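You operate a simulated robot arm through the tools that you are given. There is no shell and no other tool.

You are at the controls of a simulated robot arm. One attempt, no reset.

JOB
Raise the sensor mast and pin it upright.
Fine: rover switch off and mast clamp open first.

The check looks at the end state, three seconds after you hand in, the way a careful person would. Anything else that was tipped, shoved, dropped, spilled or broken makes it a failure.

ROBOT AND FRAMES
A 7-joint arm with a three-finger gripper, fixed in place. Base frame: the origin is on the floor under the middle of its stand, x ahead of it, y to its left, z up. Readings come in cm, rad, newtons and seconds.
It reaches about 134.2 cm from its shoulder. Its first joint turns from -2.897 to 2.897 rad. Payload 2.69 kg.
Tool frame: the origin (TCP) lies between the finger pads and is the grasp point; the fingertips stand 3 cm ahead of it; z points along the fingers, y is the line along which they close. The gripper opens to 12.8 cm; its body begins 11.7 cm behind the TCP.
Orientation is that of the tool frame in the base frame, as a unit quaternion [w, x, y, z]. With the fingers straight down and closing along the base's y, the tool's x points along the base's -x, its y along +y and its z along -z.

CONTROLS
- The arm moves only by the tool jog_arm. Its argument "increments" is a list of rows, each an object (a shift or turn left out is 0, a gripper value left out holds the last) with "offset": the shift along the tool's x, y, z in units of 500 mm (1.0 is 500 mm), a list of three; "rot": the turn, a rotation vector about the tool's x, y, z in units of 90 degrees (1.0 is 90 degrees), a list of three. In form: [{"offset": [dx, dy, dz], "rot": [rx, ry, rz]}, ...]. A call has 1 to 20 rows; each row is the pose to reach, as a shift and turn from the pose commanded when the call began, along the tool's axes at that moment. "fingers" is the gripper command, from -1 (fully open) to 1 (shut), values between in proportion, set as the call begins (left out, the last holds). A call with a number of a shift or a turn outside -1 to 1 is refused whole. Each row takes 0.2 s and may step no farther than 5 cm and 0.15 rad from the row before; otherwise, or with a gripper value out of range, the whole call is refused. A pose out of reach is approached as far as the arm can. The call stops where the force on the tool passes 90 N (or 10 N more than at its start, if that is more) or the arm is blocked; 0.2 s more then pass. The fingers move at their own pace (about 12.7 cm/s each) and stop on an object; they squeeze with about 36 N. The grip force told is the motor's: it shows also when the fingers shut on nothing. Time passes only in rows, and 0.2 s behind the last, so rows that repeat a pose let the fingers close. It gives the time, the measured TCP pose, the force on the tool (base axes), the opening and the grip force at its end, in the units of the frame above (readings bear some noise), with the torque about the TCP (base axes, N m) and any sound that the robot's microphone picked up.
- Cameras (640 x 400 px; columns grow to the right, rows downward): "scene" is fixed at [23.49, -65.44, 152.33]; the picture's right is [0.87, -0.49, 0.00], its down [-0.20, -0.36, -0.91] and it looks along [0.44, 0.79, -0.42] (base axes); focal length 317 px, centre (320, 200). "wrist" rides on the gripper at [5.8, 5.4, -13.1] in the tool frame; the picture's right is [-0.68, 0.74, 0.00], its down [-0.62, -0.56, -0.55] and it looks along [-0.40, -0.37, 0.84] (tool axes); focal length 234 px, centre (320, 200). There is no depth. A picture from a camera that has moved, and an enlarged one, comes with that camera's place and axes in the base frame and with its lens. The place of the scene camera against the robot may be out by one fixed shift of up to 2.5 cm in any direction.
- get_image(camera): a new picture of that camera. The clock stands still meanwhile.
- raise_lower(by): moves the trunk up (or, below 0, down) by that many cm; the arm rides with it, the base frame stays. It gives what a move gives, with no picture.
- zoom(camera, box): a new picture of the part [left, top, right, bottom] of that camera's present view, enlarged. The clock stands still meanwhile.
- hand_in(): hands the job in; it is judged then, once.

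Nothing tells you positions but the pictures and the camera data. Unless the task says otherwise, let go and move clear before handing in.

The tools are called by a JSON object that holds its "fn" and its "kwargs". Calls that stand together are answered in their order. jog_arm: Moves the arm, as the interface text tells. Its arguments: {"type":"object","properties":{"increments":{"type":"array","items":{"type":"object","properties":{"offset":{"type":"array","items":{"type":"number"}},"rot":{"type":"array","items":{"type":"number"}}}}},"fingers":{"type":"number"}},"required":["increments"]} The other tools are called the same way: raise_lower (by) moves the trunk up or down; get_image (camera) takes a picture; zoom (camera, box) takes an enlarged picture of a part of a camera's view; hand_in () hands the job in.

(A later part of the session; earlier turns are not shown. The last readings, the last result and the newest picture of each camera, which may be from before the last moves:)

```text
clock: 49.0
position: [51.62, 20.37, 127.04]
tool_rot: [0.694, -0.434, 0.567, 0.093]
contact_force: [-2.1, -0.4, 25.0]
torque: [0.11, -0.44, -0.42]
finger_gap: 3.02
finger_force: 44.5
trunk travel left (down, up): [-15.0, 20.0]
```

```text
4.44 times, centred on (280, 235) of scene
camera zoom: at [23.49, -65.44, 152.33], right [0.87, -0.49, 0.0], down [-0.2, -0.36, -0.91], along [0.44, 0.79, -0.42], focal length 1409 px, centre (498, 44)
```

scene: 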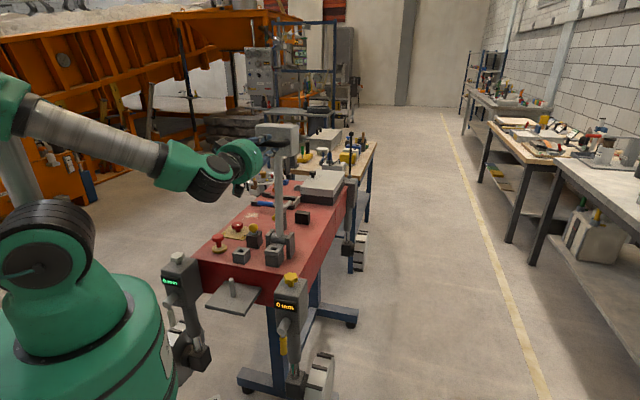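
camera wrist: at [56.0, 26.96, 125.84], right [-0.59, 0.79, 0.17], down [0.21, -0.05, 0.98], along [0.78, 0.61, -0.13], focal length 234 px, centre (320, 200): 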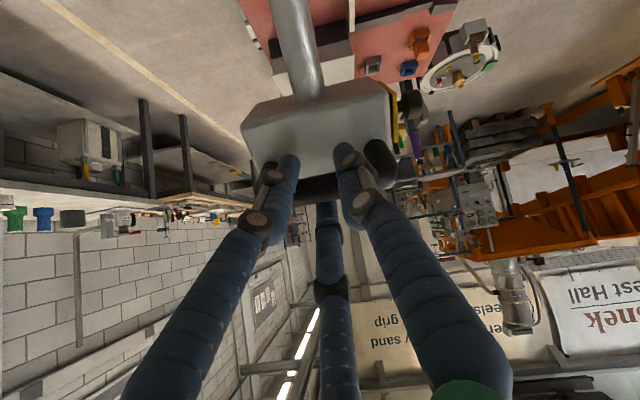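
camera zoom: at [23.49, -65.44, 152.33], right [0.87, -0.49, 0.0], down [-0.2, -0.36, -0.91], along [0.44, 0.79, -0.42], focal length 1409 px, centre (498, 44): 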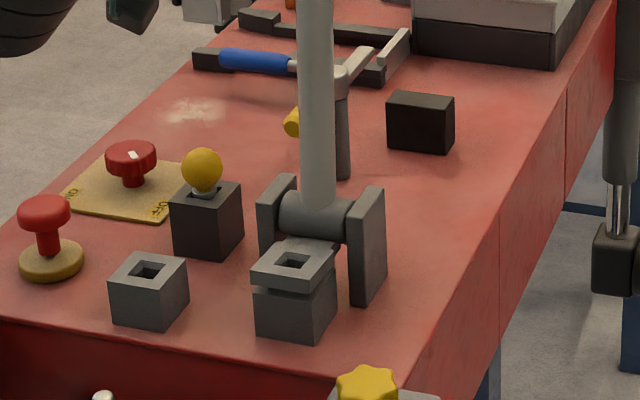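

Nearly upright (about 87°), and the tongue is just above the receiver block. The last few degrees, gently.

{"fn": "jog_arm", "kwargs": {"increments": [{"offset": [0.0, 0.0, -0.0087], "rot": [0.0042, -0.0072, 0]}, {"offset": [0.0, 0.0, -0.0174], "rot": [0.0083, -0.0144, 0]}, {"offset": [0.002, 0.0012, -0.026], "rot": [0.0125, -0.0217, 0]}, {"offset": [0.004, 0.0023, -0.0347], "rot": [0.0166, -0.0289, 0]}, {"offset": [0.004, 0.0023, -0.0347], "rot": [0.0166, -0.0289, 0]}], "fingers": 1}}

{"fn": "zoom", "kwargs": {"camera": "scene", "box": [240, 210, 310, 275]}}

{"fn": "zoom", "kwargs": {"camera": "scene", "box": [220, 100, 340, 280]}}

```text
clock: 50.2
position: [50.42, 18.99, 126.58]
tool_rot: [0.712, -0.424, 0.552, 0.095]
contact_force: [-4.7, -1.1, 17.4]
torque: [0.0, -0.35, -0.07]
finger_gap: 2.99
finger_force: 44.4
trunk travel left (down, up): [-15.0, 20.0]
```

```text
6.15 times, centred on (275, 242) of scene
camera zoom: at [23.49, -65.44, 152.33], right [0.87, -0.49, 0.0], down [-0.2, -0.36, -0.91], along [0.44, 0.79, -0.42], focal length 1952 px, centre (597, -62)
```

zoom: 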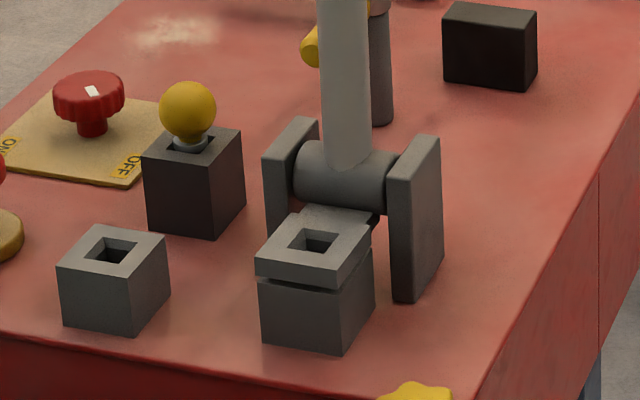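

```text
2.22 times, centred on (280, 190) of scene
camera zoom: at [23.49, -65.44, 152.33], right [0.87, -0.49, 0.0], down [-0.2, -0.36, -0.91], along [0.44, 0.79, -0.42], focal length 705 px, centre (409, 222)
```

zoom: 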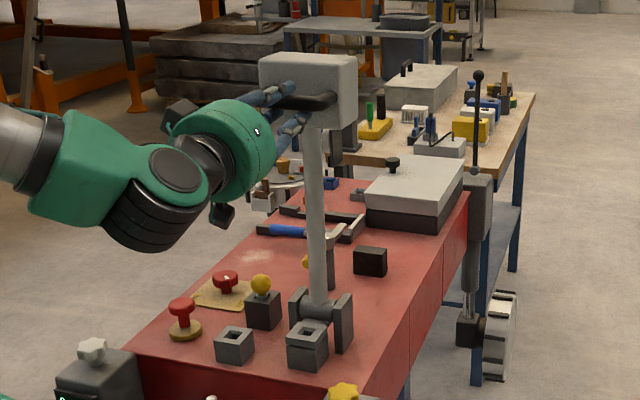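

The tongue is about flush with the block. I'll nudge 1° further to feel for the stop.

{"fn": "jog_arm", "kwargs": {"increments": [{"offset": [0.001, 0.0006, -0.0058], "rot": [0.0028, -0.0048, 0]}, {"offset": [0.002, 0.0012, -0.0116], "rot": [0.0055, -0.0096, 0]}, {"offset": [0.002, 0.0012, -0.0116], "rot": [0.0055, -0.0096, 0]}], "fingers": 1}}

{"fn": "zoom", "kwargs": {"camera": "scene", "box": [240, 210, 310, 275]}}

{"fn": "get_image", "kwargs": {"camera": "wrist"}}

```text
clock: 51.0
position: [49.99, 18.59, 126.51]
tool_rot: [0.718, -0.418, 0.548, 0.096]
contact_force: [-4.3, 0.6, 12.3]
torque: [-0.05, -0.34, 0.2]
finger_gap: 3.02
finger_force: 45.0
trunk travel left (down, up): [-15.0, 20.0]
```

```text
6.15 times, centred on (275, 242) of scene
camera zoom: at [23.49, -65.44, 152.33], right [0.87, -0.49, 0.0], down [-0.2, -0.36, -0.91], along [0.44, 0.79, -0.42], focal length 1952 px, centre (597, -62)
```

zoom: 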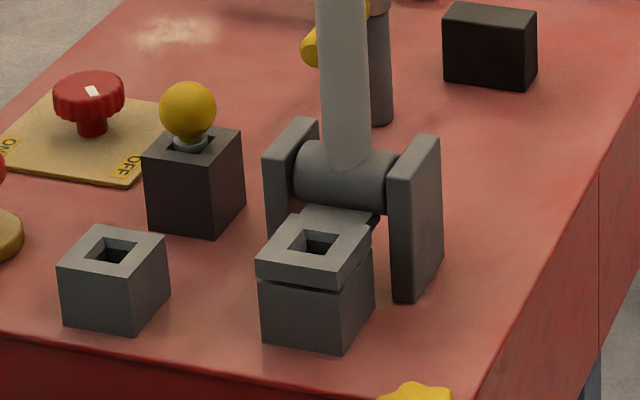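

```text
taken
camera wrist: at [39.89, 10.87, 118.1], right [-0.7, 0.68, 0.22], down [-0.28, -0.55, 0.79], along [0.66, 0.49, 0.57], focal length 234 px, centre (320, 200)
```

wrist: 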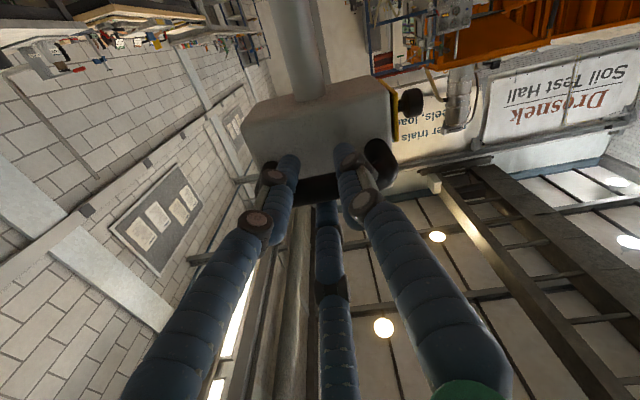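

Still free, no stop felt yet. A little further with the same care.

{"fn": "jog_arm", "kwargs": {"increments": [{"offset": [0.001, 0.0006, -0.0058], "rot": [0.0028, -0.0048, 0]}, {"offset": [0.002, 0.0012, -0.0116], "rot": [0.0055, -0.0096, 0]}, {"offset": [0.003, 0.0018, -0.0174], "rot": [0.0083, -0.0144, 0]}, {"offset": [0.003, 0.0018, -0.0174], "rot": [0.0083, -0.0144, 0]}], "fingers": 1}}

{"fn": "zoom", "kwargs": {"camera": "scene", "box": [240, 210, 310, 275]}}

```text
clock: 52.0
position: [49.63, 18.31, 126.27]
tool_rot: [0.726, -0.414, 0.54, 0.097]
contact_force: [15.6, 18.3, 15.3]
torque: [-0.11, -0.21, 0.13]
finger_gap: 3.03
finger_force: 44.6
trunk travel left (down, up): [-15.0, 20.0]
```

```text
6.15 times, centred on (275, 242) of scene
camera zoom: at [23.49, -65.44, 152.33], right [0.87, -0.49, 0.0], down [-0.2, -0.36, -0.91], along [0.44, 0.79, -0.42], focal length 1952 px, centre (597, -62)
```

zoom: 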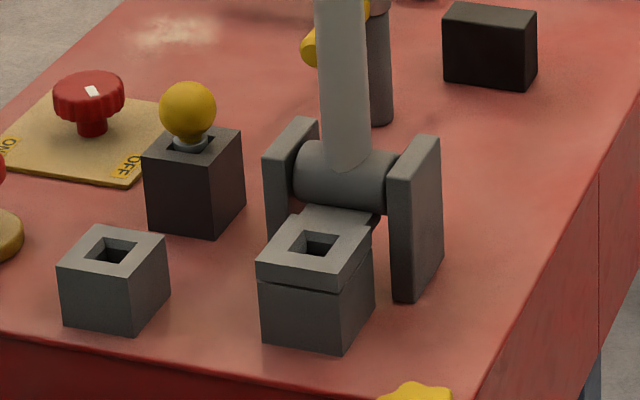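

The stop is reached (24 N reaction) and the tongue sits flush on the block. I'll ease off, then open the fingers slowly in place and see whether the mast stays up.

{"fn": "jog_arm", "kwargs": {"increments": [{"offset": [0, 0, 0.002]}, {"offset": [0, 0, 0.004]}, {"offset": [0, 0, 0.004]}], "fingers": 1}}

{"fn": "jog_arm", "kwargs": {"increments": [{"offset": [0, 0, 0]}, {"offset": [0, 0, 0]}], "fingers": 0.3}}

{"fn": "zoom", "kwargs": {"camera": "scene", "box": [220, 100, 340, 280]}}

{"fn": "zoom", "kwargs": {"camera": "wrist", "box": [220, 60, 420, 260]}}

```text
clock: 52.9
position: [49.54, 18.16, 126.33]
tool_rot: [0.727, -0.413, 0.54, 0.097]
contact_force: [-2.1, 2.2, 16.4]
torque: [0.01, -0.33, 0.14]
finger_gap: 3.02
finger_force: 45.0
trunk travel left (down, up): [-15.0, 20.0]
```

```text
clock: 53.5
position: [49.71, 18.3, 126.22]
tool_rot: [0.726, -0.413, 0.541, 0.098]
contact_force: [-0.2, -0.1, -0.5]
torque: [0.04, 0.02, 0.02]
finger_gap: 4.48
finger_force: 0.0
trunk travel left (down, up): [-15.0, 20.0]
```

```text
2.22 times, centred on (280, 190) of scene
camera zoom: at [23.49, -65.44, 152.33], right [0.87, -0.49, 0.0], down [-0.2, -0.36, -0.91], along [0.44, 0.79, -0.42], focal length 705 px, centre (409, 222)
```

zoom: 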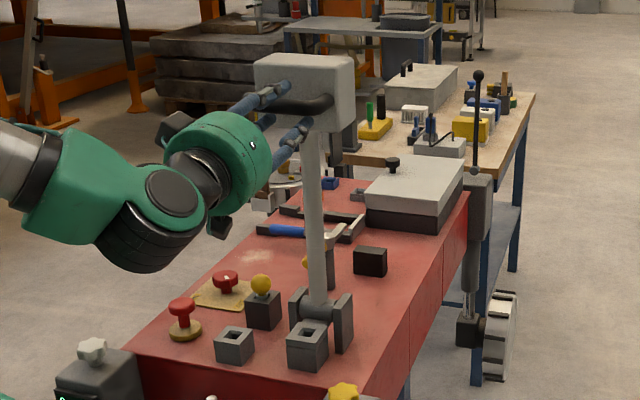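

```text
2.00 times, centred on (320, 160) of wrist
camera zoom: at [39.63, 10.57, 117.5], right [-0.7, 0.68, 0.22], down [-0.3, -0.56, 0.77], along [0.65, 0.48, 0.59], focal length 468 px, centre (320, 280)
```

zoom: 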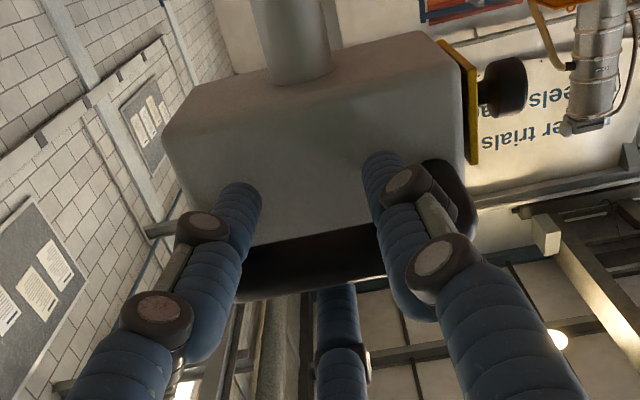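

The mast stands on its own with the fingers open. I'll open a bit more and retract straight back from the handle.

{"fn": "jog_arm", "kwargs": {"increments": [{"offset": [0, 0, 0]}, {"offset": [0, 0, 0]}, {"offset": [0, 0, -0.02]}, {"offset": [0, 0, -0.05]}, {"offset": [0, 0, -0.08]}, {"offset": [0, 0, -0.11]}, {"offset": [0, 0, -0.14]}], "fingers": -0.1}}

{"fn": "get_image", "kwargs": {"camera": "scene"}}

{"fn": "get_image", "kwargs": {"camera": "wrist"}}

```text
clock: 55.0
position: [44.74, 13.28, 125.72]
tool_rot: [0.726, -0.413, 0.541, 0.096]
contact_force: [-0.1, 0.0, 0.4]
torque: [0.01, 0.01, 0.01]
finger_gap: 7.06
finger_force: 0.1
trunk travel left (down, up): [-15.0, 20.0]
```

```text
taken
```

scene: 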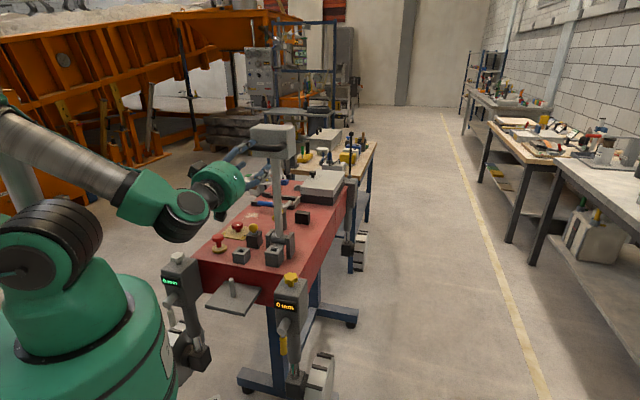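

```text
taken
camera wrist: at [34.74, 5.61, 116.98], right [-0.7, 0.68, 0.22], down [-0.3, -0.56, 0.77], along [0.65, 0.48, 0.6], focal length 234 px, centre (320, 200)
```

wrist: 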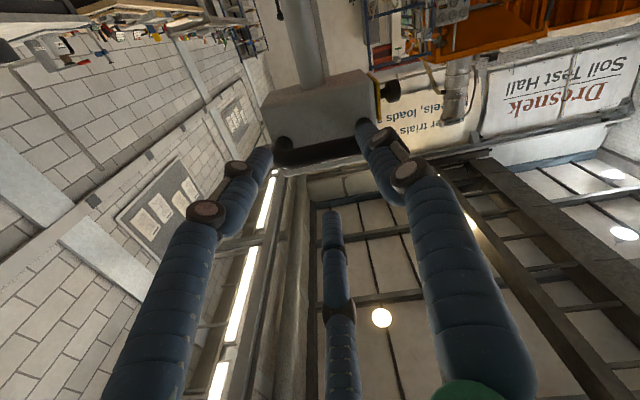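

The mast stays upright on its own. Next the pin: I'll go down first (clear of the handle), then sideways to a tilted (60°) waypoint facing the pin, so the gripper can later insert it without touching the mast.

{"fn": "jog_arm", "kwargs": {"increments": [{"offset": [0.034, 0.0195, -0.0128]}, {"offset": [0.068, 0.0389, -0.0256]}, {"offset": [0.102, 0.0584, -0.0384]}, {"offset": [0.136, 0.0778, -0.0512]}, {"offset": [0.1354, 0.111, -0.028], "rot": [-0.0237, 0.0412, 0]}, {"offset": [0.1349, 0.1441, -0.0048], "rot": [-0.0474, 0.0824, 0]}, {"offset": [0.1343, 0.1773, 0.0184], "rot": [-0.0711, 0.1235, 0]}, {"offset": [0.1337, 0.2104, 0.0417], "rot": [-0.0948, 0.1647, 0]}, {"offset": [0.1331, 0.2436, 0.0649], "rot": [-0.1184, 0.2059, 0]}, {"offset": [0.1326, 0.2767, 0.0881], "rot": [-0.1421, 0.2471, 0]}, {"offset": [0.132, 0.3099, 0.1113], "rot": [-0.1658, 0.2882, 0]}, {"offset": [0.1314, 0.343, 0.1345], "rot": [-0.1895, 0.3294, 0]}], "fingers": -0.1}}

{"fn": "get_image", "kwargs": {"camera": "scene"}}

{"fn": "get_image", "kwargs": {"camera": "wrist"}}

```text
clock: 57.6
position: [41.88, 27.03, 111.91]
tool_rot: [0.495, -0.527, 0.687, 0.067]
contact_force: [-0.2, -0.4, 0.0]
torque: [-0.03, -0.03, 0.0]
finger_gap: 7.05
finger_force: 0.0
trunk travel left (down, up): [-15.0, 20.0]
```

```text
taken
```

scene: 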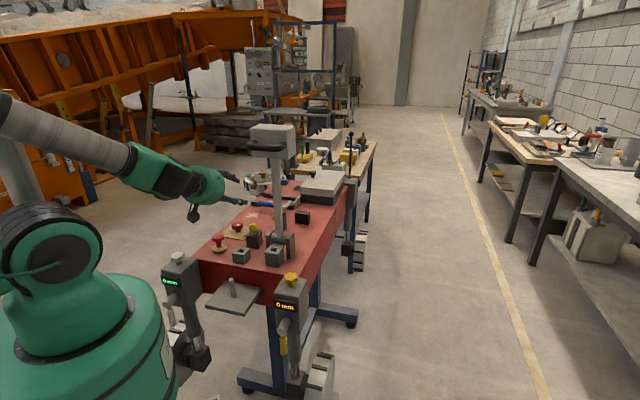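

```text
taken
camera wrist: at [30.02, 17.44, 111.81], right [-0.61, 0.77, 0.19], down [0.08, -0.18, 0.98], along [0.79, 0.62, 0.05], focal length 234 px, centre (320, 200)
```

wrist: 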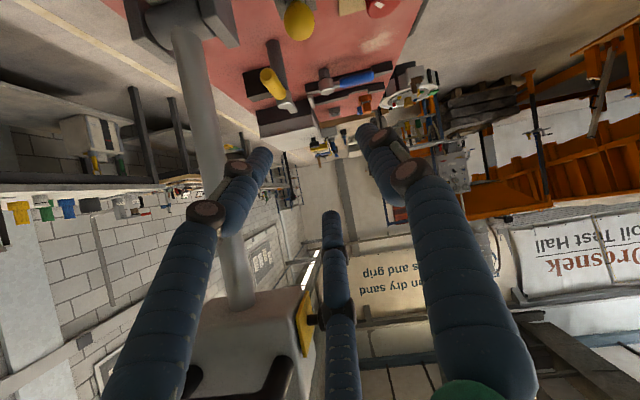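

The waypoint was reached exactly with a 60° tilt, and the ball is visible at the top of the wrist view. I'll zoom to measure the pin, holder and receiver.

{"fn": "zoom", "kwargs": {"camera": "wrist", "box": [120, 0, 440, 60]}}

{"fn": "zoom", "kwargs": {"camera": "scene", "box": [225, 215, 305, 270]}}

```text
2.00 times, centred on (280, 30) of wrist
camera zoom: at [30.02, 17.44, 111.81], right [-0.61, 0.77, 0.19], down [0.08, -0.18, 0.98], along [0.79, 0.62, 0.05], focal length 468 px, centre (400, 540)
```

zoom: 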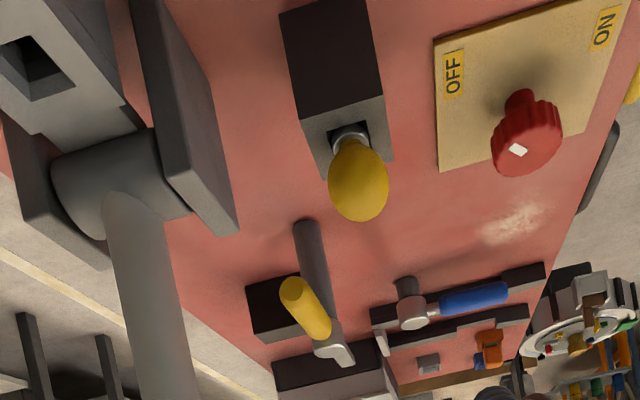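

```text
7.27 times, centred on (265, 242) of scene
camera zoom: at [23.49, -65.44, 152.33], right [0.87, -0.49, 0.0], down [-0.2, -0.36, -0.91], along [0.44, 0.79, -0.42], focal length 2306 px, centre (720, -109)
```

zoom: 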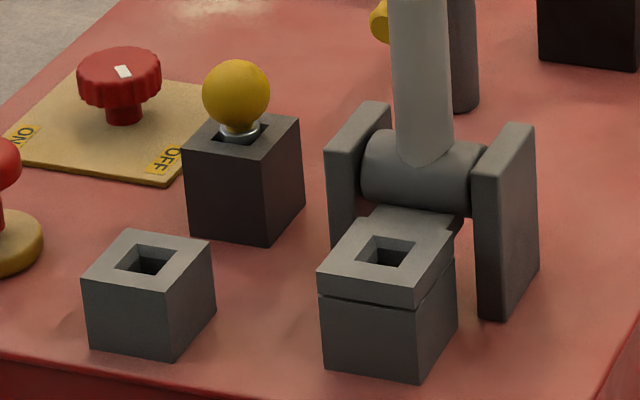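

The ball is confirmed at (49.95, 35.0, 93.1), with the holder top about 91.1 and the receiver hole about (52.2, 21.1). I'll use a 45° tilt to keep the lower fingers above the holder, and go to a pre-grasp 8 cm behind the ball.

{"fn": "jog_arm", "kwargs": {"increments": [{"offset": [0.017, 0.0095, 0.0233], "rot": [-0.0104, 0.0181, 0]}, {"offset": [0.034, 0.019, 0.0467], "rot": [-0.0208, 0.0362, 0]}, {"offset": [0.0509, 0.0284, 0.07], "rot": [-0.0312, 0.0543, 0]}, {"offset": [0.0679, 0.0379, 0.0933], "rot": [-0.0416, 0.0725, 0]}, {"offset": [0.0849, 0.0474, 0.1166], "rot": [-0.052, 0.0906, 0]}, {"offset": [0.1019, 0.0569, 0.14], "rot": [-0.0624, 0.1087, 0]}, {"offset": [0.1188, 0.0663, 0.1633], "rot": [-0.0728, 0.1268, 0]}, {"offset": [0.1358, 0.0758, 0.1866], "rot": [-0.0832, 0.1449, 0]}], "fingers": 0.1875}}

{"fn": "get_image", "kwargs": {"camera": "wrist"}}

{"fn": "zoom", "kwargs": {"camera": "wrist", "box": [230, 40, 430, 200]}}

{"fn": "zoom", "kwargs": {"camera": "scene", "box": [190, 160, 310, 270]}}

```text
clock: 59.5
position: [44.99, 30.04, 100.73]
tool_rot: [0.38, -0.562, 0.733, 0.051]
contact_force: [0.1, -0.7, 0.2]
torque: [0.02, 0.01, 0.02]
finger_gap: 5.18
finger_force: 0.2
trunk travel left (down, up): [-15.0, 20.0]
```

```text
taken
camera wrist: at [33.38, 20.65, 104.52], right [-0.58, 0.8, 0.16], down [0.26, 0.0, 0.96], along [0.77, 0.6, -0.21], focal length 234 px, centre (320, 200)
```

wrist: 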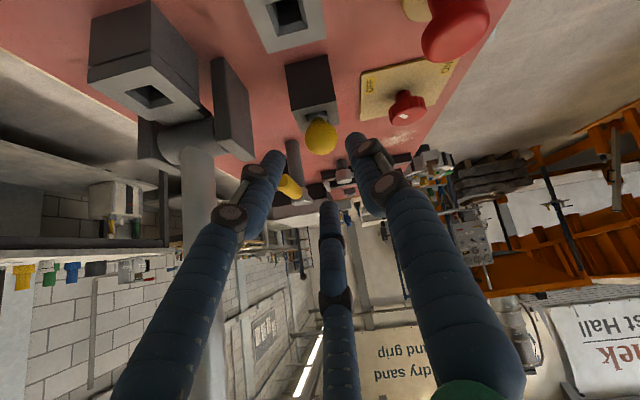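

```text
2.50 times, centred on (330, 120) of wrist
camera zoom: at [33.38, 20.65, 104.52], right [-0.58, 0.8, 0.16], down [0.26, 0.0, 0.96], along [0.77, 0.6, -0.21], focal length 585 px, centre (295, 400)
```

zoom: 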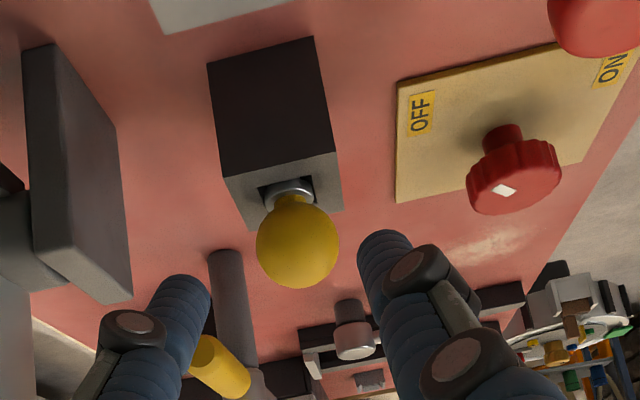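

```text
3.64 times, centred on (250, 215) of scene
camera zoom: at [23.49, -65.44, 152.33], right [0.87, -0.49, 0.0], down [-0.2, -0.36, -0.91], along [0.44, 0.79, -0.42], focal length 1153 px, centre (574, 146)
```

zoom: 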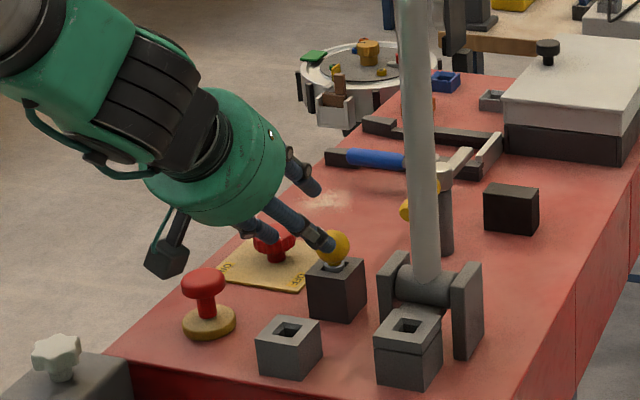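

Good view: the ball is centred on the tool axis. I'll advance along the tool axis around the ball.

{"fn": "jog_arm", "kwargs": {"increments": [{"offset": [0.003, 0.0015, 0.03]}, {"offset": [0.003, 0.0015, 0.06]}, {"offset": [0.003, 0.0015, 0.09]}, {"offset": [0.003, 0.0015, 0.115]}, {"offset": [0.003, 0.0015, 0.14]}, {"offset": [0.003, 0.0015, 0.1595]}], "fingers": 0.1875}}

{"fn": "zoom", "kwargs": {"camera": "wrist", "box": [230, 80, 430, 240]}}

{"fn": "zoom", "kwargs": {"camera": "scene", "box": [210, 190, 300, 270]}}

```text
clock: 60.9
position: [48.95, 33.85, 94.92]
tool_rot: [0.378, -0.562, 0.734, 0.054]
contact_force: [0.1, -0.1, -0.2]
torque: [0.01, -0.01, -0.02]
finger_gap: 5.22
finger_force: 0.0
trunk travel left (down, up): [-15.0, 20.0]
```

```text
2.50 times, centred on (330, 160) of wrist
camera zoom: at [37.44, 24.54, 98.8], right [-0.58, 0.8, 0.16], down [0.27, 0.0, 0.96], along [0.77, 0.6, -0.22], focal length 585 px, centre (295, 300)
```

zoom: 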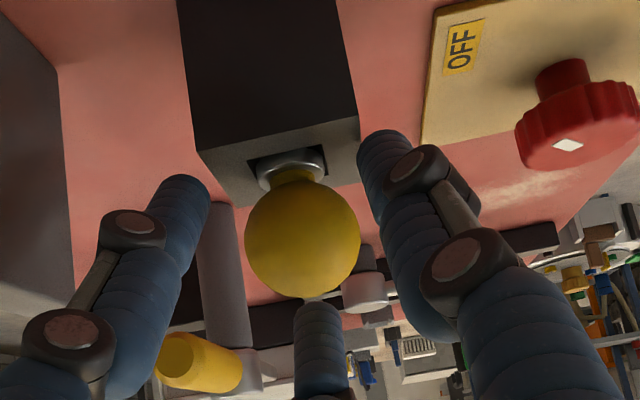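

```text
5.00 times, centred on (255, 230) of scene
camera zoom: at [23.49, -65.44, 152.33], right [0.87, -0.49, 0.0], down [-0.2, -0.36, -0.91], along [0.44, 0.79, -0.42], focal length 1586 px, centre (645, 50)
```

zoom: 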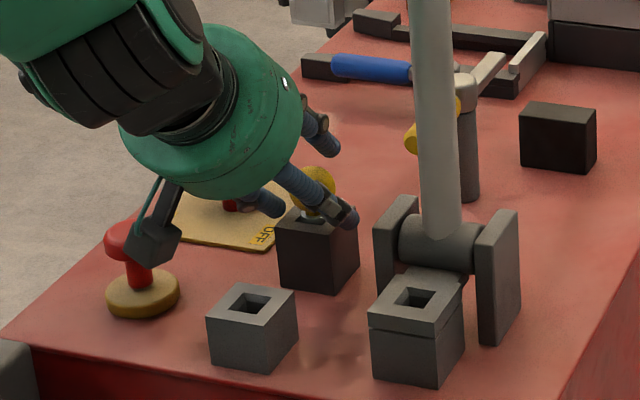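

The ball is 0.3 cm to the +v side of the axis; I'll shift for that, then close.

{"fn": "jog_arm", "kwargs": {"increments": [{"offset": [-0.0028, 0.0049, 0]}, {"offset": [-0.0028, 0.0049, 0]}], "fingers": 0.1875}}

{"fn": "jog_arm", "kwargs": {"increments": [{"offset": [0, 0, 0]}, {"offset": [0, 0, 0]}, {"offset": [0, 0, 0]}], "fingers": 1}}

{"fn": "zoom", "kwargs": {"camera": "wrist", "box": [230, 80, 430, 240]}}

{"fn": "zoom", "kwargs": {"camera": "scene", "box": [210, 190, 300, 270]}}

```text
clock: 61.5
position: [48.78, 34.01, 95.03]
tool_rot: [0.377, -0.563, 0.734, 0.053]
contact_force: [-0.7, 0.2, -0.8]
torque: [-0.02, 0.01, 0.0]
finger_gap: 5.21
finger_force: 0.2
trunk travel left (down, up): [-15.0, 20.0]
```

```text
clock: 62.2
position: [48.79, 33.96, 95.01]
tool_rot: [0.378, -0.561, 0.734, 0.052]
contact_force: [2.6, 0.6, 2.9]
torque: [0.11, -0.15, -0.04]
finger_gap: 3.04
finger_force: 35.6
trunk travel left (down, up): [-15.0, 20.0]
```

```text
2.50 times, centred on (330, 160) of wrist
camera zoom: at [37.3, 24.72, 98.86], right [-0.58, 0.8, 0.16], down [0.27, 0.0, 0.96], along [0.77, 0.6, -0.22], focal length 585 px, centre (295, 300)
```

zoom: 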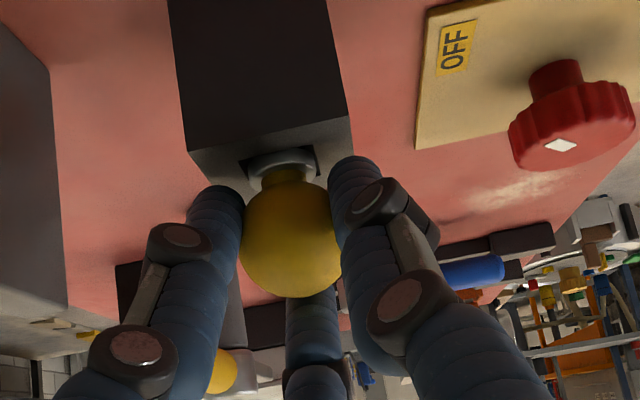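

```text
5.00 times, centred on (255, 230) of scene
camera zoom: at [23.49, -65.44, 152.33], right [0.87, -0.49, 0.0], down [-0.2, -0.36, -0.91], along [0.44, 0.79, -0.42], focal length 1586 px, centre (645, 50)
```

zoom: 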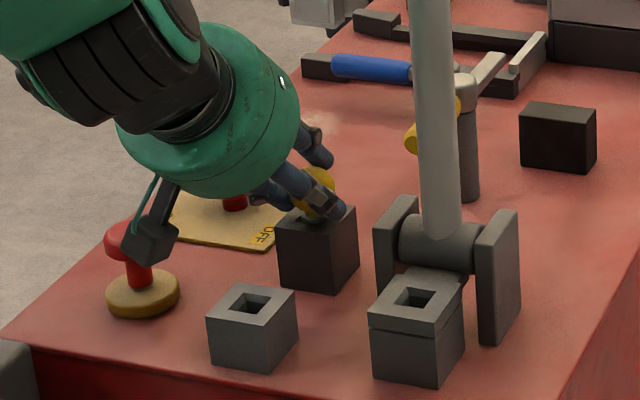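

The ball is gripped with almost no side load. I'll lift the pin straight up.

{"fn": "jog_arm", "kwargs": {"increments": [{"offset": [-0.0061, -0.0035, -0.0071]}, {"offset": [-0.0123, -0.007, -0.0141]}, {"offset": [-0.0246, -0.0141, -0.0282]}, {"offset": [-0.0369, -0.0211, -0.0424]}, {"offset": [-0.0492, -0.0282, -0.0565]}, {"offset": [-0.0615, -0.0352, -0.0706]}, {"offset": [-0.0737, -0.0423, -0.0847]}, {"offset": [-0.086, -0.0493, -0.0989]}, {"offset": [-0.0983, -0.0564, -0.113]}, {"offset": [-0.1106, -0.0634, -0.1271]}], "fingers": 1}}

{"fn": "get_image", "kwargs": {"camera": "wrist"}}

{"fn": "zoom", "kwargs": {"camera": "scene", "box": [210, 180, 310, 270]}}

```text
clock: 64.5
position: [48.83, 34.09, 103.86]
tool_rot: [0.379, -0.562, 0.733, 0.051]
contact_force: [0.0, -0.4, -0.2]
torque: [-0.02, 0.02, -0.02]
finger_gap: 3.02
finger_force: 36.0
trunk travel left (down, up): [-15.0, 20.0]
```

```text
taken
camera wrist: at [37.2, 24.75, 107.68], right [-0.58, 0.8, 0.16], down [0.26, 0.0, 0.96], along [0.77, 0.6, -0.21], focal length 234 px, centre (320, 200)
```

wrist: 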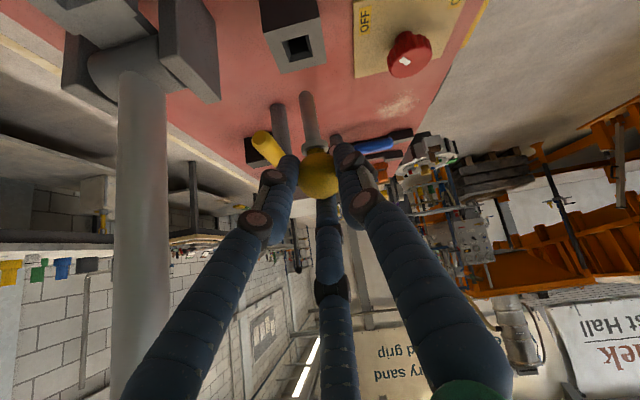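

```text
4.44 times, centred on (260, 225) of scene
camera zoom: at [23.49, -65.44, 152.33], right [0.87, -0.49, 0.0], down [-0.2, -0.36, -0.91], along [0.44, 0.79, -0.42], focal length 1409 px, centre (587, 89)
```

zoom: 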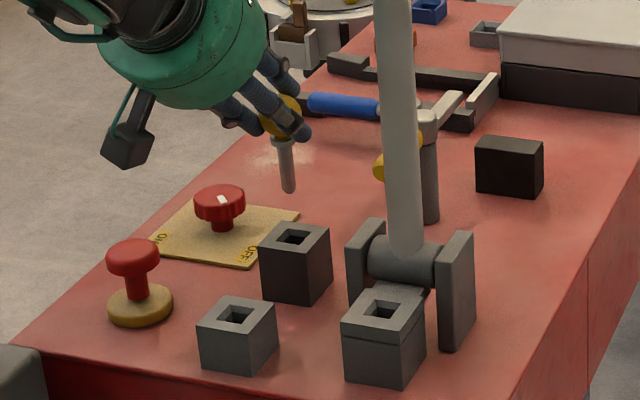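

The pin is out: a round shank with a flange under the ball. I'll zoom from both cameras to check that it hangs vertical.

{"fn": "zoom", "kwargs": {"camera": "scene", "box": [255, 195, 295, 230]}}

{"fn": "zoom", "kwargs": {"camera": "wrist", "box": [250, 60, 390, 220]}}

{"fn": "zoom", "kwargs": {"camera": "wrist", "box": [60, 0, 340, 120]}}

```text
11.43 times, centred on (275, 212) of scene
camera zoom: at [23.49, -65.44, 152.33], right [0.87, -0.49, 0.0], down [-0.2, -0.36, -0.91], along [0.44, 0.79, -0.42], focal length 3624 px, centre (834, 57)
```

zoom: 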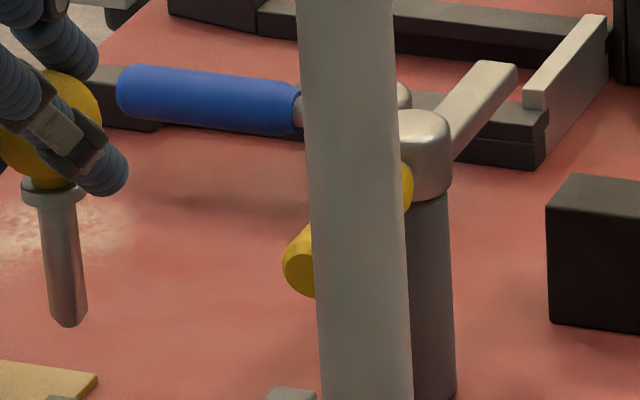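

```text
2.50 times, centred on (320, 140) of wrist
camera zoom: at [37.2, 24.75, 107.68], right [-0.58, 0.8, 0.16], down [0.26, 0.0, 0.96], along [0.77, 0.6, -0.21], focal length 585 px, centre (320, 350)
```

zoom: 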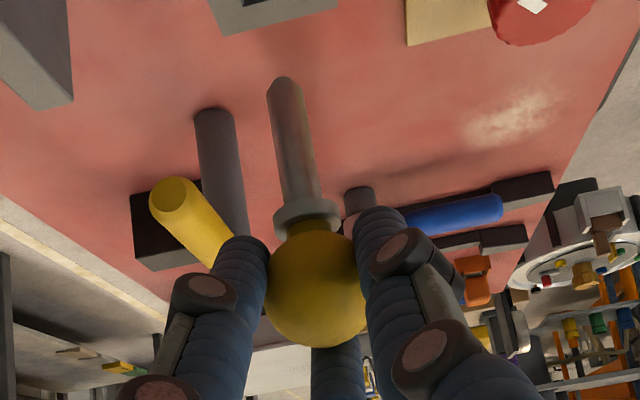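

```text
2.29 times, centred on (200, 60) of wrist
camera zoom: at [37.2, 24.75, 107.68], right [-0.58, 0.8, 0.16], down [0.26, 0.0, 0.96], along [0.77, 0.6, -0.21], focal length 535 px, centre (594, 520)
```

zoom: 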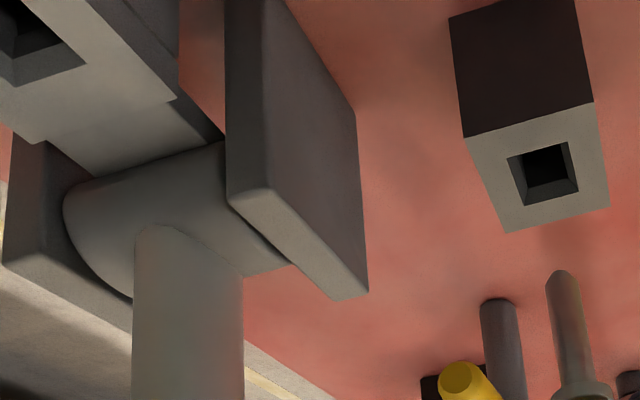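

The pin hangs within about 1° of vertical: flange about 2.3 cm below the ball centre, tip about 6.9 cm below. I'll move it first towards −u at this height, clear of the hinge plates, and then measure the receiver hole again.

{"fn": "jog_arm", "kwargs": {"increments": [{"offset": [0.0167, 0.0097, -0.0194]}, {"offset": [0.0334, 0.0193, -0.0387]}, {"offset": [0.0502, 0.029, -0.0581]}, {"offset": [0.0669, 0.0386, -0.0774]}, {"offset": [0.0836, 0.0483, -0.0968]}, {"offset": [0.1003, 0.0579, -0.1161]}], "fingers": 1}}

{"fn": "get_image", "kwargs": {"camera": "wrist"}}

{"fn": "zoom", "kwargs": {"camera": "wrist", "box": [100, 0, 340, 140]}}

{"fn": "zoom", "kwargs": {"camera": "scene", "box": [225, 195, 305, 270]}}

```text
clock: 65.8
position: [42.85, 28.24, 103.9]
tool_rot: [0.379, -0.562, 0.733, 0.053]
contact_force: [0.1, -0.2, -0.6]
torque: [0.01, 0.04, 0.0]
finger_gap: 3.02
finger_force: 35.5
trunk travel left (down, up): [-15.0, 20.0]
```

```text
taken
camera wrist: at [31.35, 18.92, 107.67], right [-0.58, 0.8, 0.16], down [0.27, 0.0, 0.96], along [0.77, 0.6, -0.21], focal length 234 px, centre (320, 200)
```

wrist: 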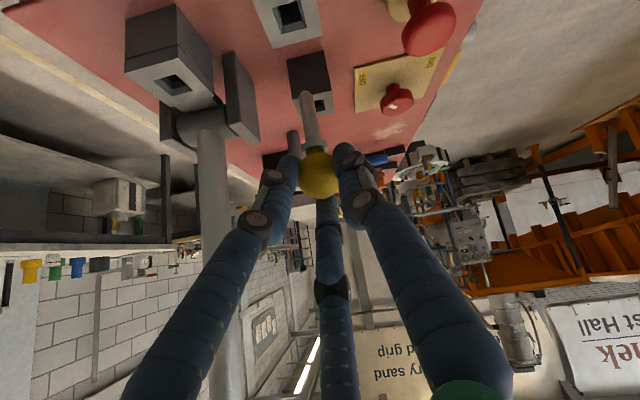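

```text
2.67 times, centred on (220, 70) of wrist
camera zoom: at [31.35, 18.92, 107.67], right [-0.58, 0.8, 0.16], down [0.27, 0.0, 0.96], along [0.77, 0.6, -0.21], focal length 624 px, centre (587, 547)
```

zoom: 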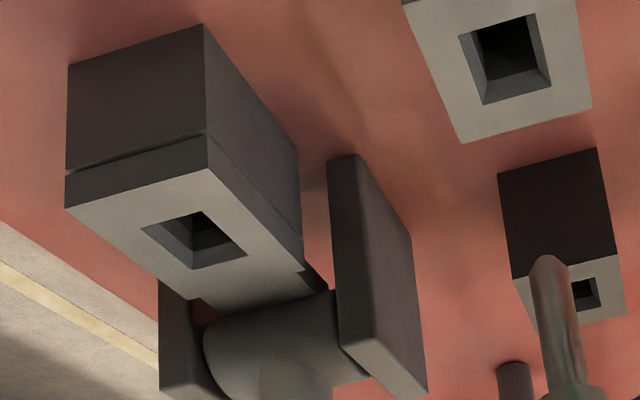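

```text
5.33 times, centred on (265, 232) of scene
camera zoom: at [23.49, -65.44, 152.33], right [0.87, -0.49, 0.0], down [-0.2, -0.36, -0.91], along [0.44, 0.79, -0.42], focal length 1691 px, centre (613, 27)
```

zoom: 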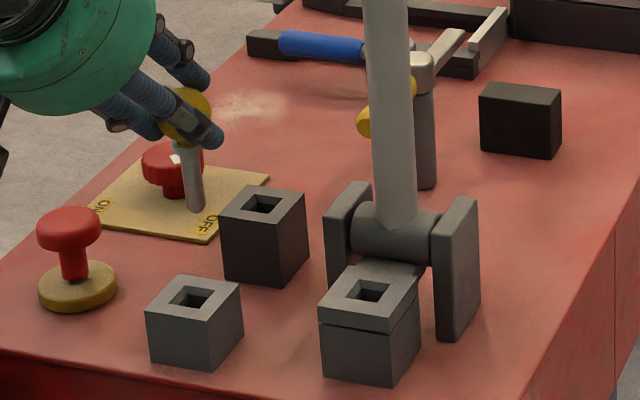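

Clear view of the tongue hole: centre about (52.2, 21.1), top about z 91.4. Now I'll slide along −v at the same height to hover above it.

{"fn": "jog_arm", "kwargs": {"increments": [{"offset": [0.0144, -0.0251, 0]}, {"offset": [0.0289, -0.0503, 0]}, {"offset": [0.0433, -0.0754, 0]}, {"offset": [0.0578, -0.1005, 0]}, {"offset": [0.0722, -0.1257, 0]}, {"offset": [0.0867, -0.1508, 0]}, {"offset": [0.1011, -0.176, 0]}, {"offset": [0.1156, -0.2011, 0]}, {"offset": [0.1156, -0.2011, 0]}], "fingers": 1}}

{"fn": "get_image", "kwargs": {"camera": "wrist"}}

{"fn": "zoom", "kwargs": {"camera": "wrist", "box": [230, 0, 410, 200]}}

{"fn": "zoom", "kwargs": {"camera": "scene", "box": [240, 200, 310, 270]}}

```text
clock: 67.8
position: [51.12, 20.08, 103.75]
tool_rot: [0.379, -0.562, 0.734, 0.05]
contact_force: [-0.4, -0.5, -1.5]
torque: [-0.04, 0.02, 0.02]
finger_gap: 3.03
finger_force: 36.1
trunk travel left (down, up): [-15.0, 20.0]
```

```text
taken
camera wrist: at [39.62, 10.79, 107.66], right [-0.58, 0.8, 0.16], down [0.26, 0.0, 0.96], along [0.77, 0.6, -0.21], focal length 234 px, centre (320, 200)
```

wrist: 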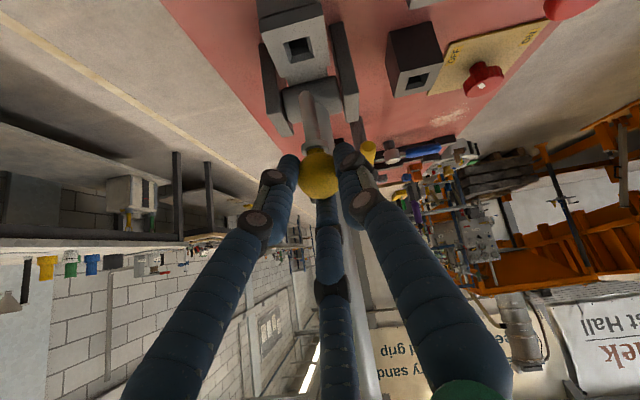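

```text
2.00 times, centred on (320, 100) of wrist
camera zoom: at [39.62, 10.79, 107.66], right [-0.58, 0.8, 0.16], down [0.26, 0.0, 0.96], along [0.77, 0.6, -0.21], focal length 468 px, centre (320, 400)
```

zoom: 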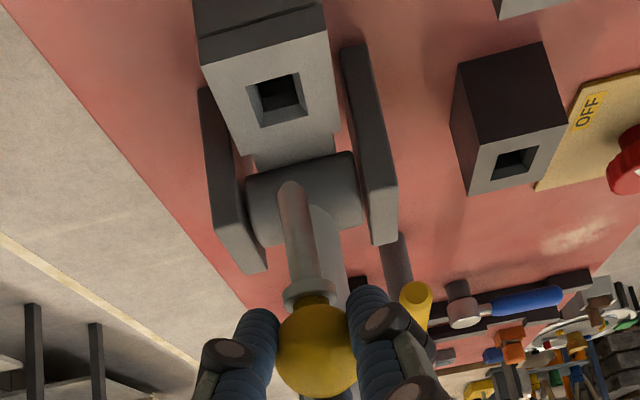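

```text
5.71 times, centred on (275, 235) of scene
camera zoom: at [23.49, -65.44, 152.33], right [0.87, -0.49, 0.0], down [-0.2, -0.36, -0.91], along [0.44, 0.79, -0.42], focal length 1812 px, centre (577, 0)
```

zoom: 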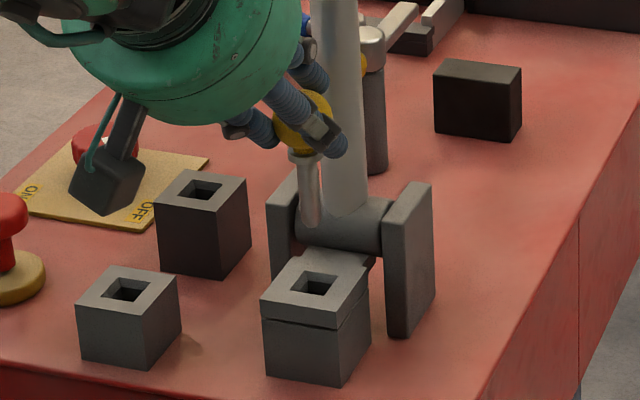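

The pin hovers close to the hole. I'll zoom tightly from the scene camera to measure the residual offset before lowering.

{"fn": "zoom", "kwargs": {"camera": "scene", "box": [262, 222, 292, 256]}}

{"fn": "zoom", "kwargs": {"camera": "wrist", "box": [270, 20, 350, 180]}}

```text
11.76 times, centred on (277, 239) of scene
camera zoom: at [23.49, -65.44, 152.33], right [0.87, -0.49, 0.0], down [-0.2, -0.36, -0.91], along [0.44, 0.79, -0.42], focal length 3731 px, centre (826, -259)
```

zoom: 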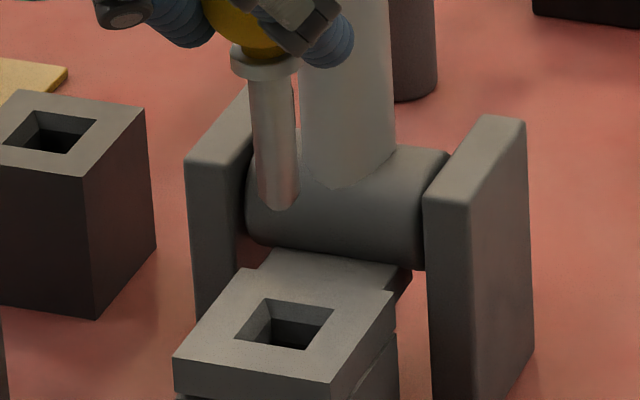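

```text
2.50 times, centred on (310, 100) of wrist
camera zoom: at [39.62, 10.79, 107.66], right [-0.58, 0.8, 0.16], down [0.26, 0.0, 0.96], along [0.77, 0.6, -0.21], focal length 585 px, centre (345, 450)
```

zoom: 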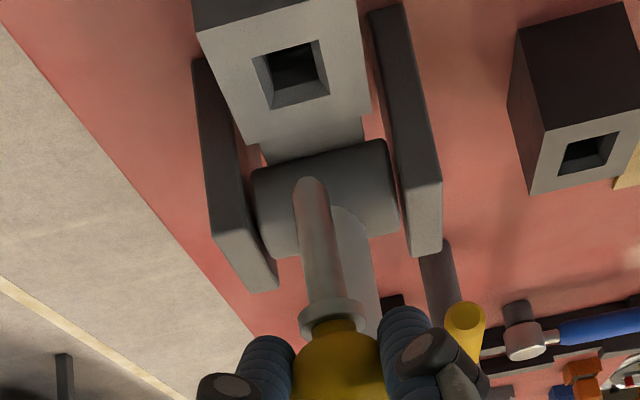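

The residual offset is only about 1 mm, and the hole has several mm of clearance. I'll lower the pin so the tip just enters, then check.

{"fn": "jog_arm", "kwargs": {"increments": [{"offset": [0.0004, 0.0016, -0.0011]}, {"offset": [0.0127, 0.0087, 0.013]}, {"offset": [0.025, 0.0157, 0.0271]}, {"offset": [0.0373, 0.0228, 0.0413]}, {"offset": [0.0435, 0.0263, 0.0483]}, {"offset": [0.0496, 0.0298, 0.0554]}, {"offset": [0.0557, 0.0333, 0.0624]}, {"offset": [0.0557, 0.0333, 0.0624]}], "fingers": 1}}

{"fn": "zoom", "kwargs": {"camera": "scene", "box": [255, 215, 300, 265]}}

{"fn": "zoom", "kwargs": {"camera": "wrist", "box": [260, 40, 380, 200]}}

```text
clock: 69.7
position: [51.06, 20.17, 99.48]
tool_rot: [0.38, -0.561, 0.734, 0.051]
contact_force: [-0.8, 0.5, 0.0]
torque: [-0.01, 0.0, 0.0]
finger_gap: 3.04
finger_force: 35.9
trunk travel left (down, up): [-15.0, 20.0]
```

```text
8.00 times, centred on (278, 240) of scene
camera zoom: at [23.49, -65.44, 152.33], right [0.87, -0.49, 0.0], down [-0.2, -0.36, -0.91], along [0.44, 0.79, -0.42], focal length 2537 px, centre (660, -120)
```

zoom: 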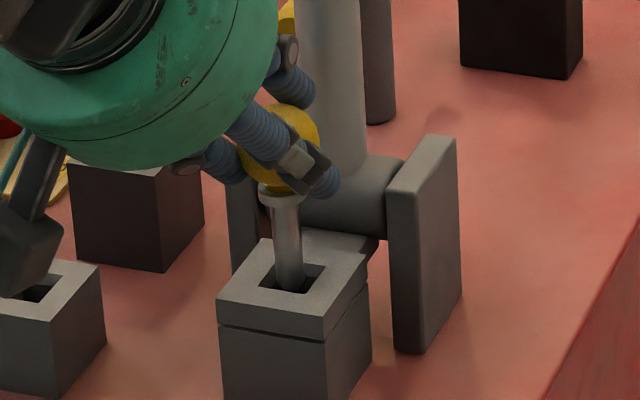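

```text
2.50 times, centred on (320, 120) of wrist
camera zoom: at [39.43, 10.78, 103.18], right [-0.58, 0.8, 0.16], down [0.26, 0.0, 0.96], along [0.77, 0.6, -0.21], focal length 585 px, centre (320, 400)
```

zoom: 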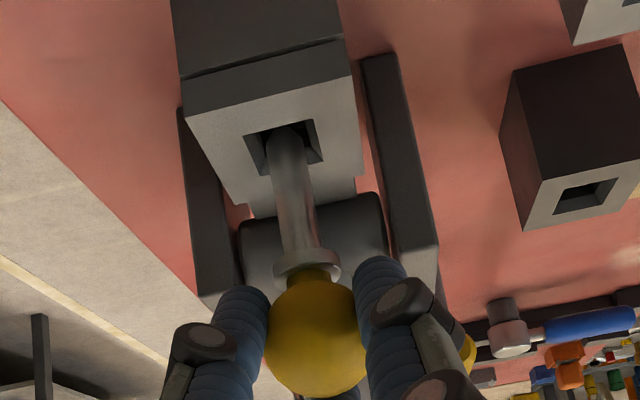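

The tip is entering the hole. Continue down in slow steps.

{"fn": "jog_arm", "kwargs": {"increments": [{"offset": [0.0061, 0.0035, 0.0071]}, {"offset": [0.0123, 0.007, 0.0141]}, {"offset": [0.0184, 0.0106, 0.0212]}, {"offset": [0.0246, 0.0141, 0.0282]}, {"offset": [0.0307, 0.0176, 0.0353]}], "fingers": 1}}

{"fn": "zoom", "kwargs": {"camera": "scene", "box": [255, 215, 300, 265]}}

{"fn": "zoom", "kwargs": {"camera": "wrist", "box": [260, 60, 380, 220]}}

```text
clock: 70.8
position: [50.92, 20.04, 96.99]
tool_rot: [0.38, -0.561, 0.734, 0.05]
contact_force: [-0.9, -0.4, 0.0]
torque: [0.01, 0.01, 0.02]
finger_gap: 3.03
finger_force: 36.3
trunk travel left (down, up): [-15.0, 20.0]
```

```text
8.00 times, centred on (278, 240) of scene
camera zoom: at [23.49, -65.44, 152.33], right [0.87, -0.49, 0.0], down [-0.2, -0.36, -0.91], along [0.44, 0.79, -0.42], focal length 2537 px, centre (660, -120)
```

zoom: 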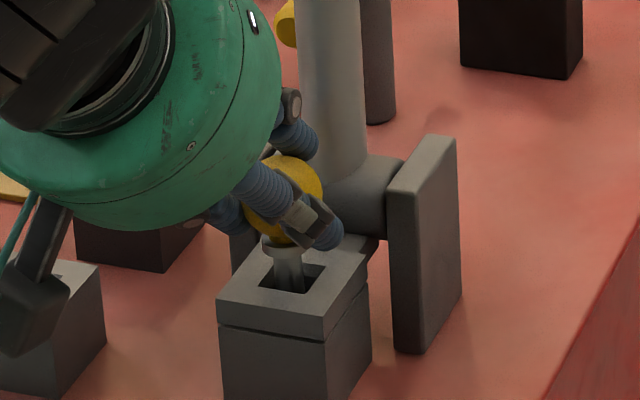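

```text
2.50 times, centred on (320, 140) of wrist
camera zoom: at [39.41, 10.77, 100.72], right [-0.58, 0.8, 0.16], down [0.26, 0.0, 0.96], along [0.77, 0.6, -0.21], focal length 585 px, centre (320, 350)
```

zoom: 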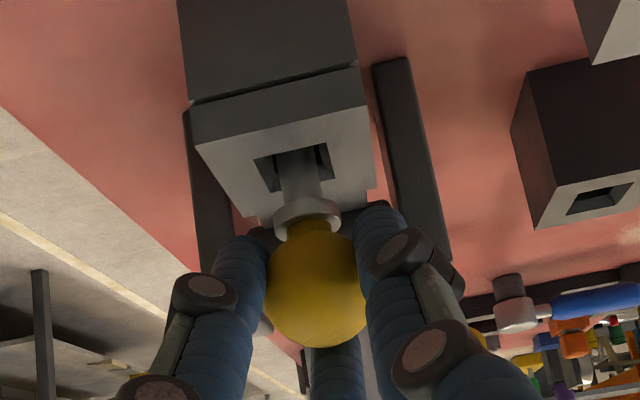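

Halfway in with no side force. Continue the last part gently until the flange seats.

{"fn": "jog_arm", "kwargs": {"increments": [{"offset": [0.0037, 0.0021, 0.0042]}, {"offset": [0.0074, 0.0042, 0.0085]}, {"offset": [0.0111, 0.0063, 0.0127]}, {"offset": [0.0135, 0.0078, 0.0155]}, {"offset": [0.0135, 0.0078, 0.0155]}], "fingers": 1}}

{"fn": "zoom", "kwargs": {"camera": "scene", "box": [255, 215, 300, 265]}}

{"fn": "zoom", "kwargs": {"camera": "wrist", "box": [260, 60, 380, 220]}}

```text
clock: 72.0
position: [50.99, 19.98, 95.82]
tool_rot: [0.38, -0.562, 0.733, 0.052]
contact_force: [0.0, -0.1, -0.1]
torque: [-0.07, 0.06, -0.02]
finger_gap: 3.04
finger_force: 36.1
trunk travel left (down, up): [-15.0, 20.0]
```

```text
8.00 times, centred on (278, 240) of scene
camera zoom: at [23.49, -65.44, 152.33], right [0.87, -0.49, 0.0], down [-0.2, -0.36, -0.91], along [0.44, 0.79, -0.42], focal length 2537 px, centre (660, -120)
```

zoom: 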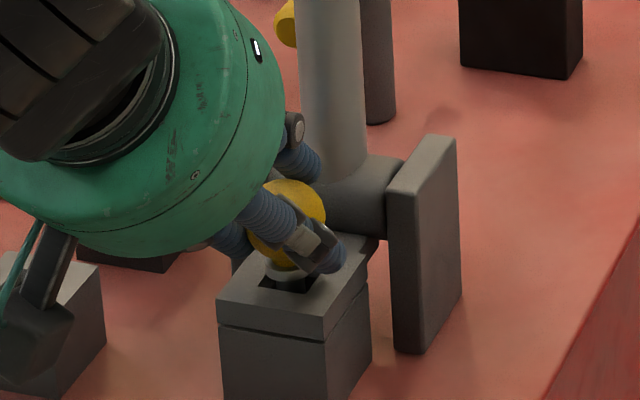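

```text
2.50 times, centred on (320, 140) of wrist
camera zoom: at [39.46, 10.76, 99.59], right [-0.58, 0.8, 0.16], down [0.26, 0.0, 0.96], along [0.77, 0.6, -0.21], focal length 585 px, centre (320, 350)
```

zoom: 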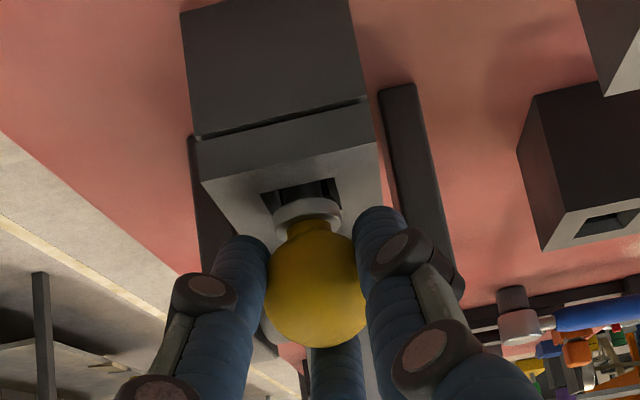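

No contact yet; the flange is just above the tongue. A few more millimetres.

{"fn": "jog_arm", "kwargs": {"increments": [{"offset": [0.0025, 0.0014, 0.0028]}, {"offset": [0.0049, 0.0028, 0.0056]}, {"offset": [0.0074, 0.0042, 0.0085]}, {"offset": [0.0074, 0.0042, 0.0085]}], "fingers": 1}}

{"fn": "zoom", "kwargs": {"camera": "scene", "box": [255, 215, 300, 265]}}

{"fn": "zoom", "kwargs": {"camera": "wrist", "box": [260, 60, 380, 220]}}

```text
clock: 73.0
position: [50.95, 20.14, 95.28]
tool_rot: [0.38, -0.562, 0.733, 0.05]
contact_force: [4.7, 4.3, 3.3]
torque: [0.16, -0.18, 0.01]
finger_gap: 3.01
finger_force: 36.4
trunk travel left (down, up): [-15.0, 20.0]
```

```text
8.00 times, centred on (278, 240) of scene
camera zoom: at [23.49, -65.44, 152.33], right [0.87, -0.49, 0.0], down [-0.2, -0.36, -0.91], along [0.44, 0.79, -0.42], focal length 2537 px, centre (660, -120)
```

zoom: 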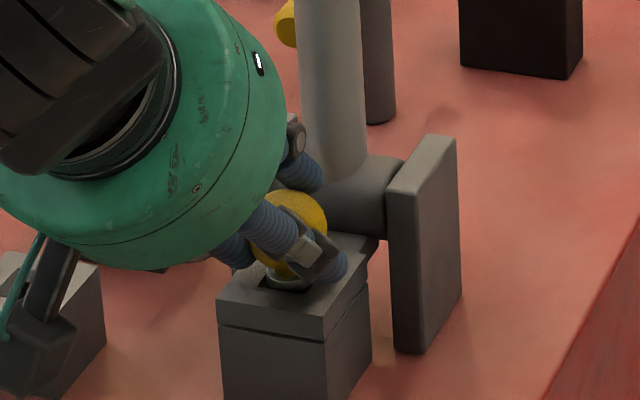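

```text
2.50 times, centred on (320, 140) of wrist
camera zoom: at [39.51, 10.8, 99.02], right [-0.58, 0.8, 0.16], down [0.26, 0.0, 0.96], along [0.77, 0.6, -0.21], focal length 585 px, centre (320, 350)
```

zoom: 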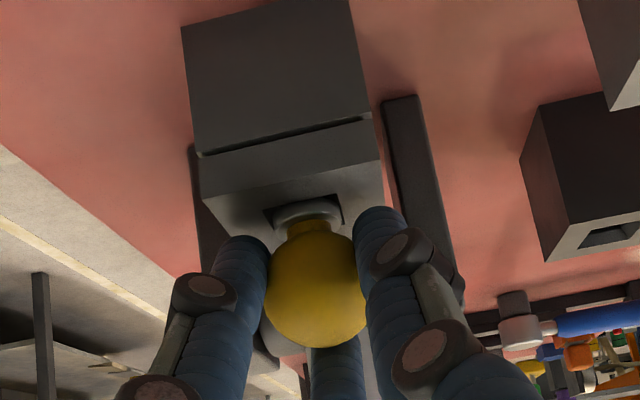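

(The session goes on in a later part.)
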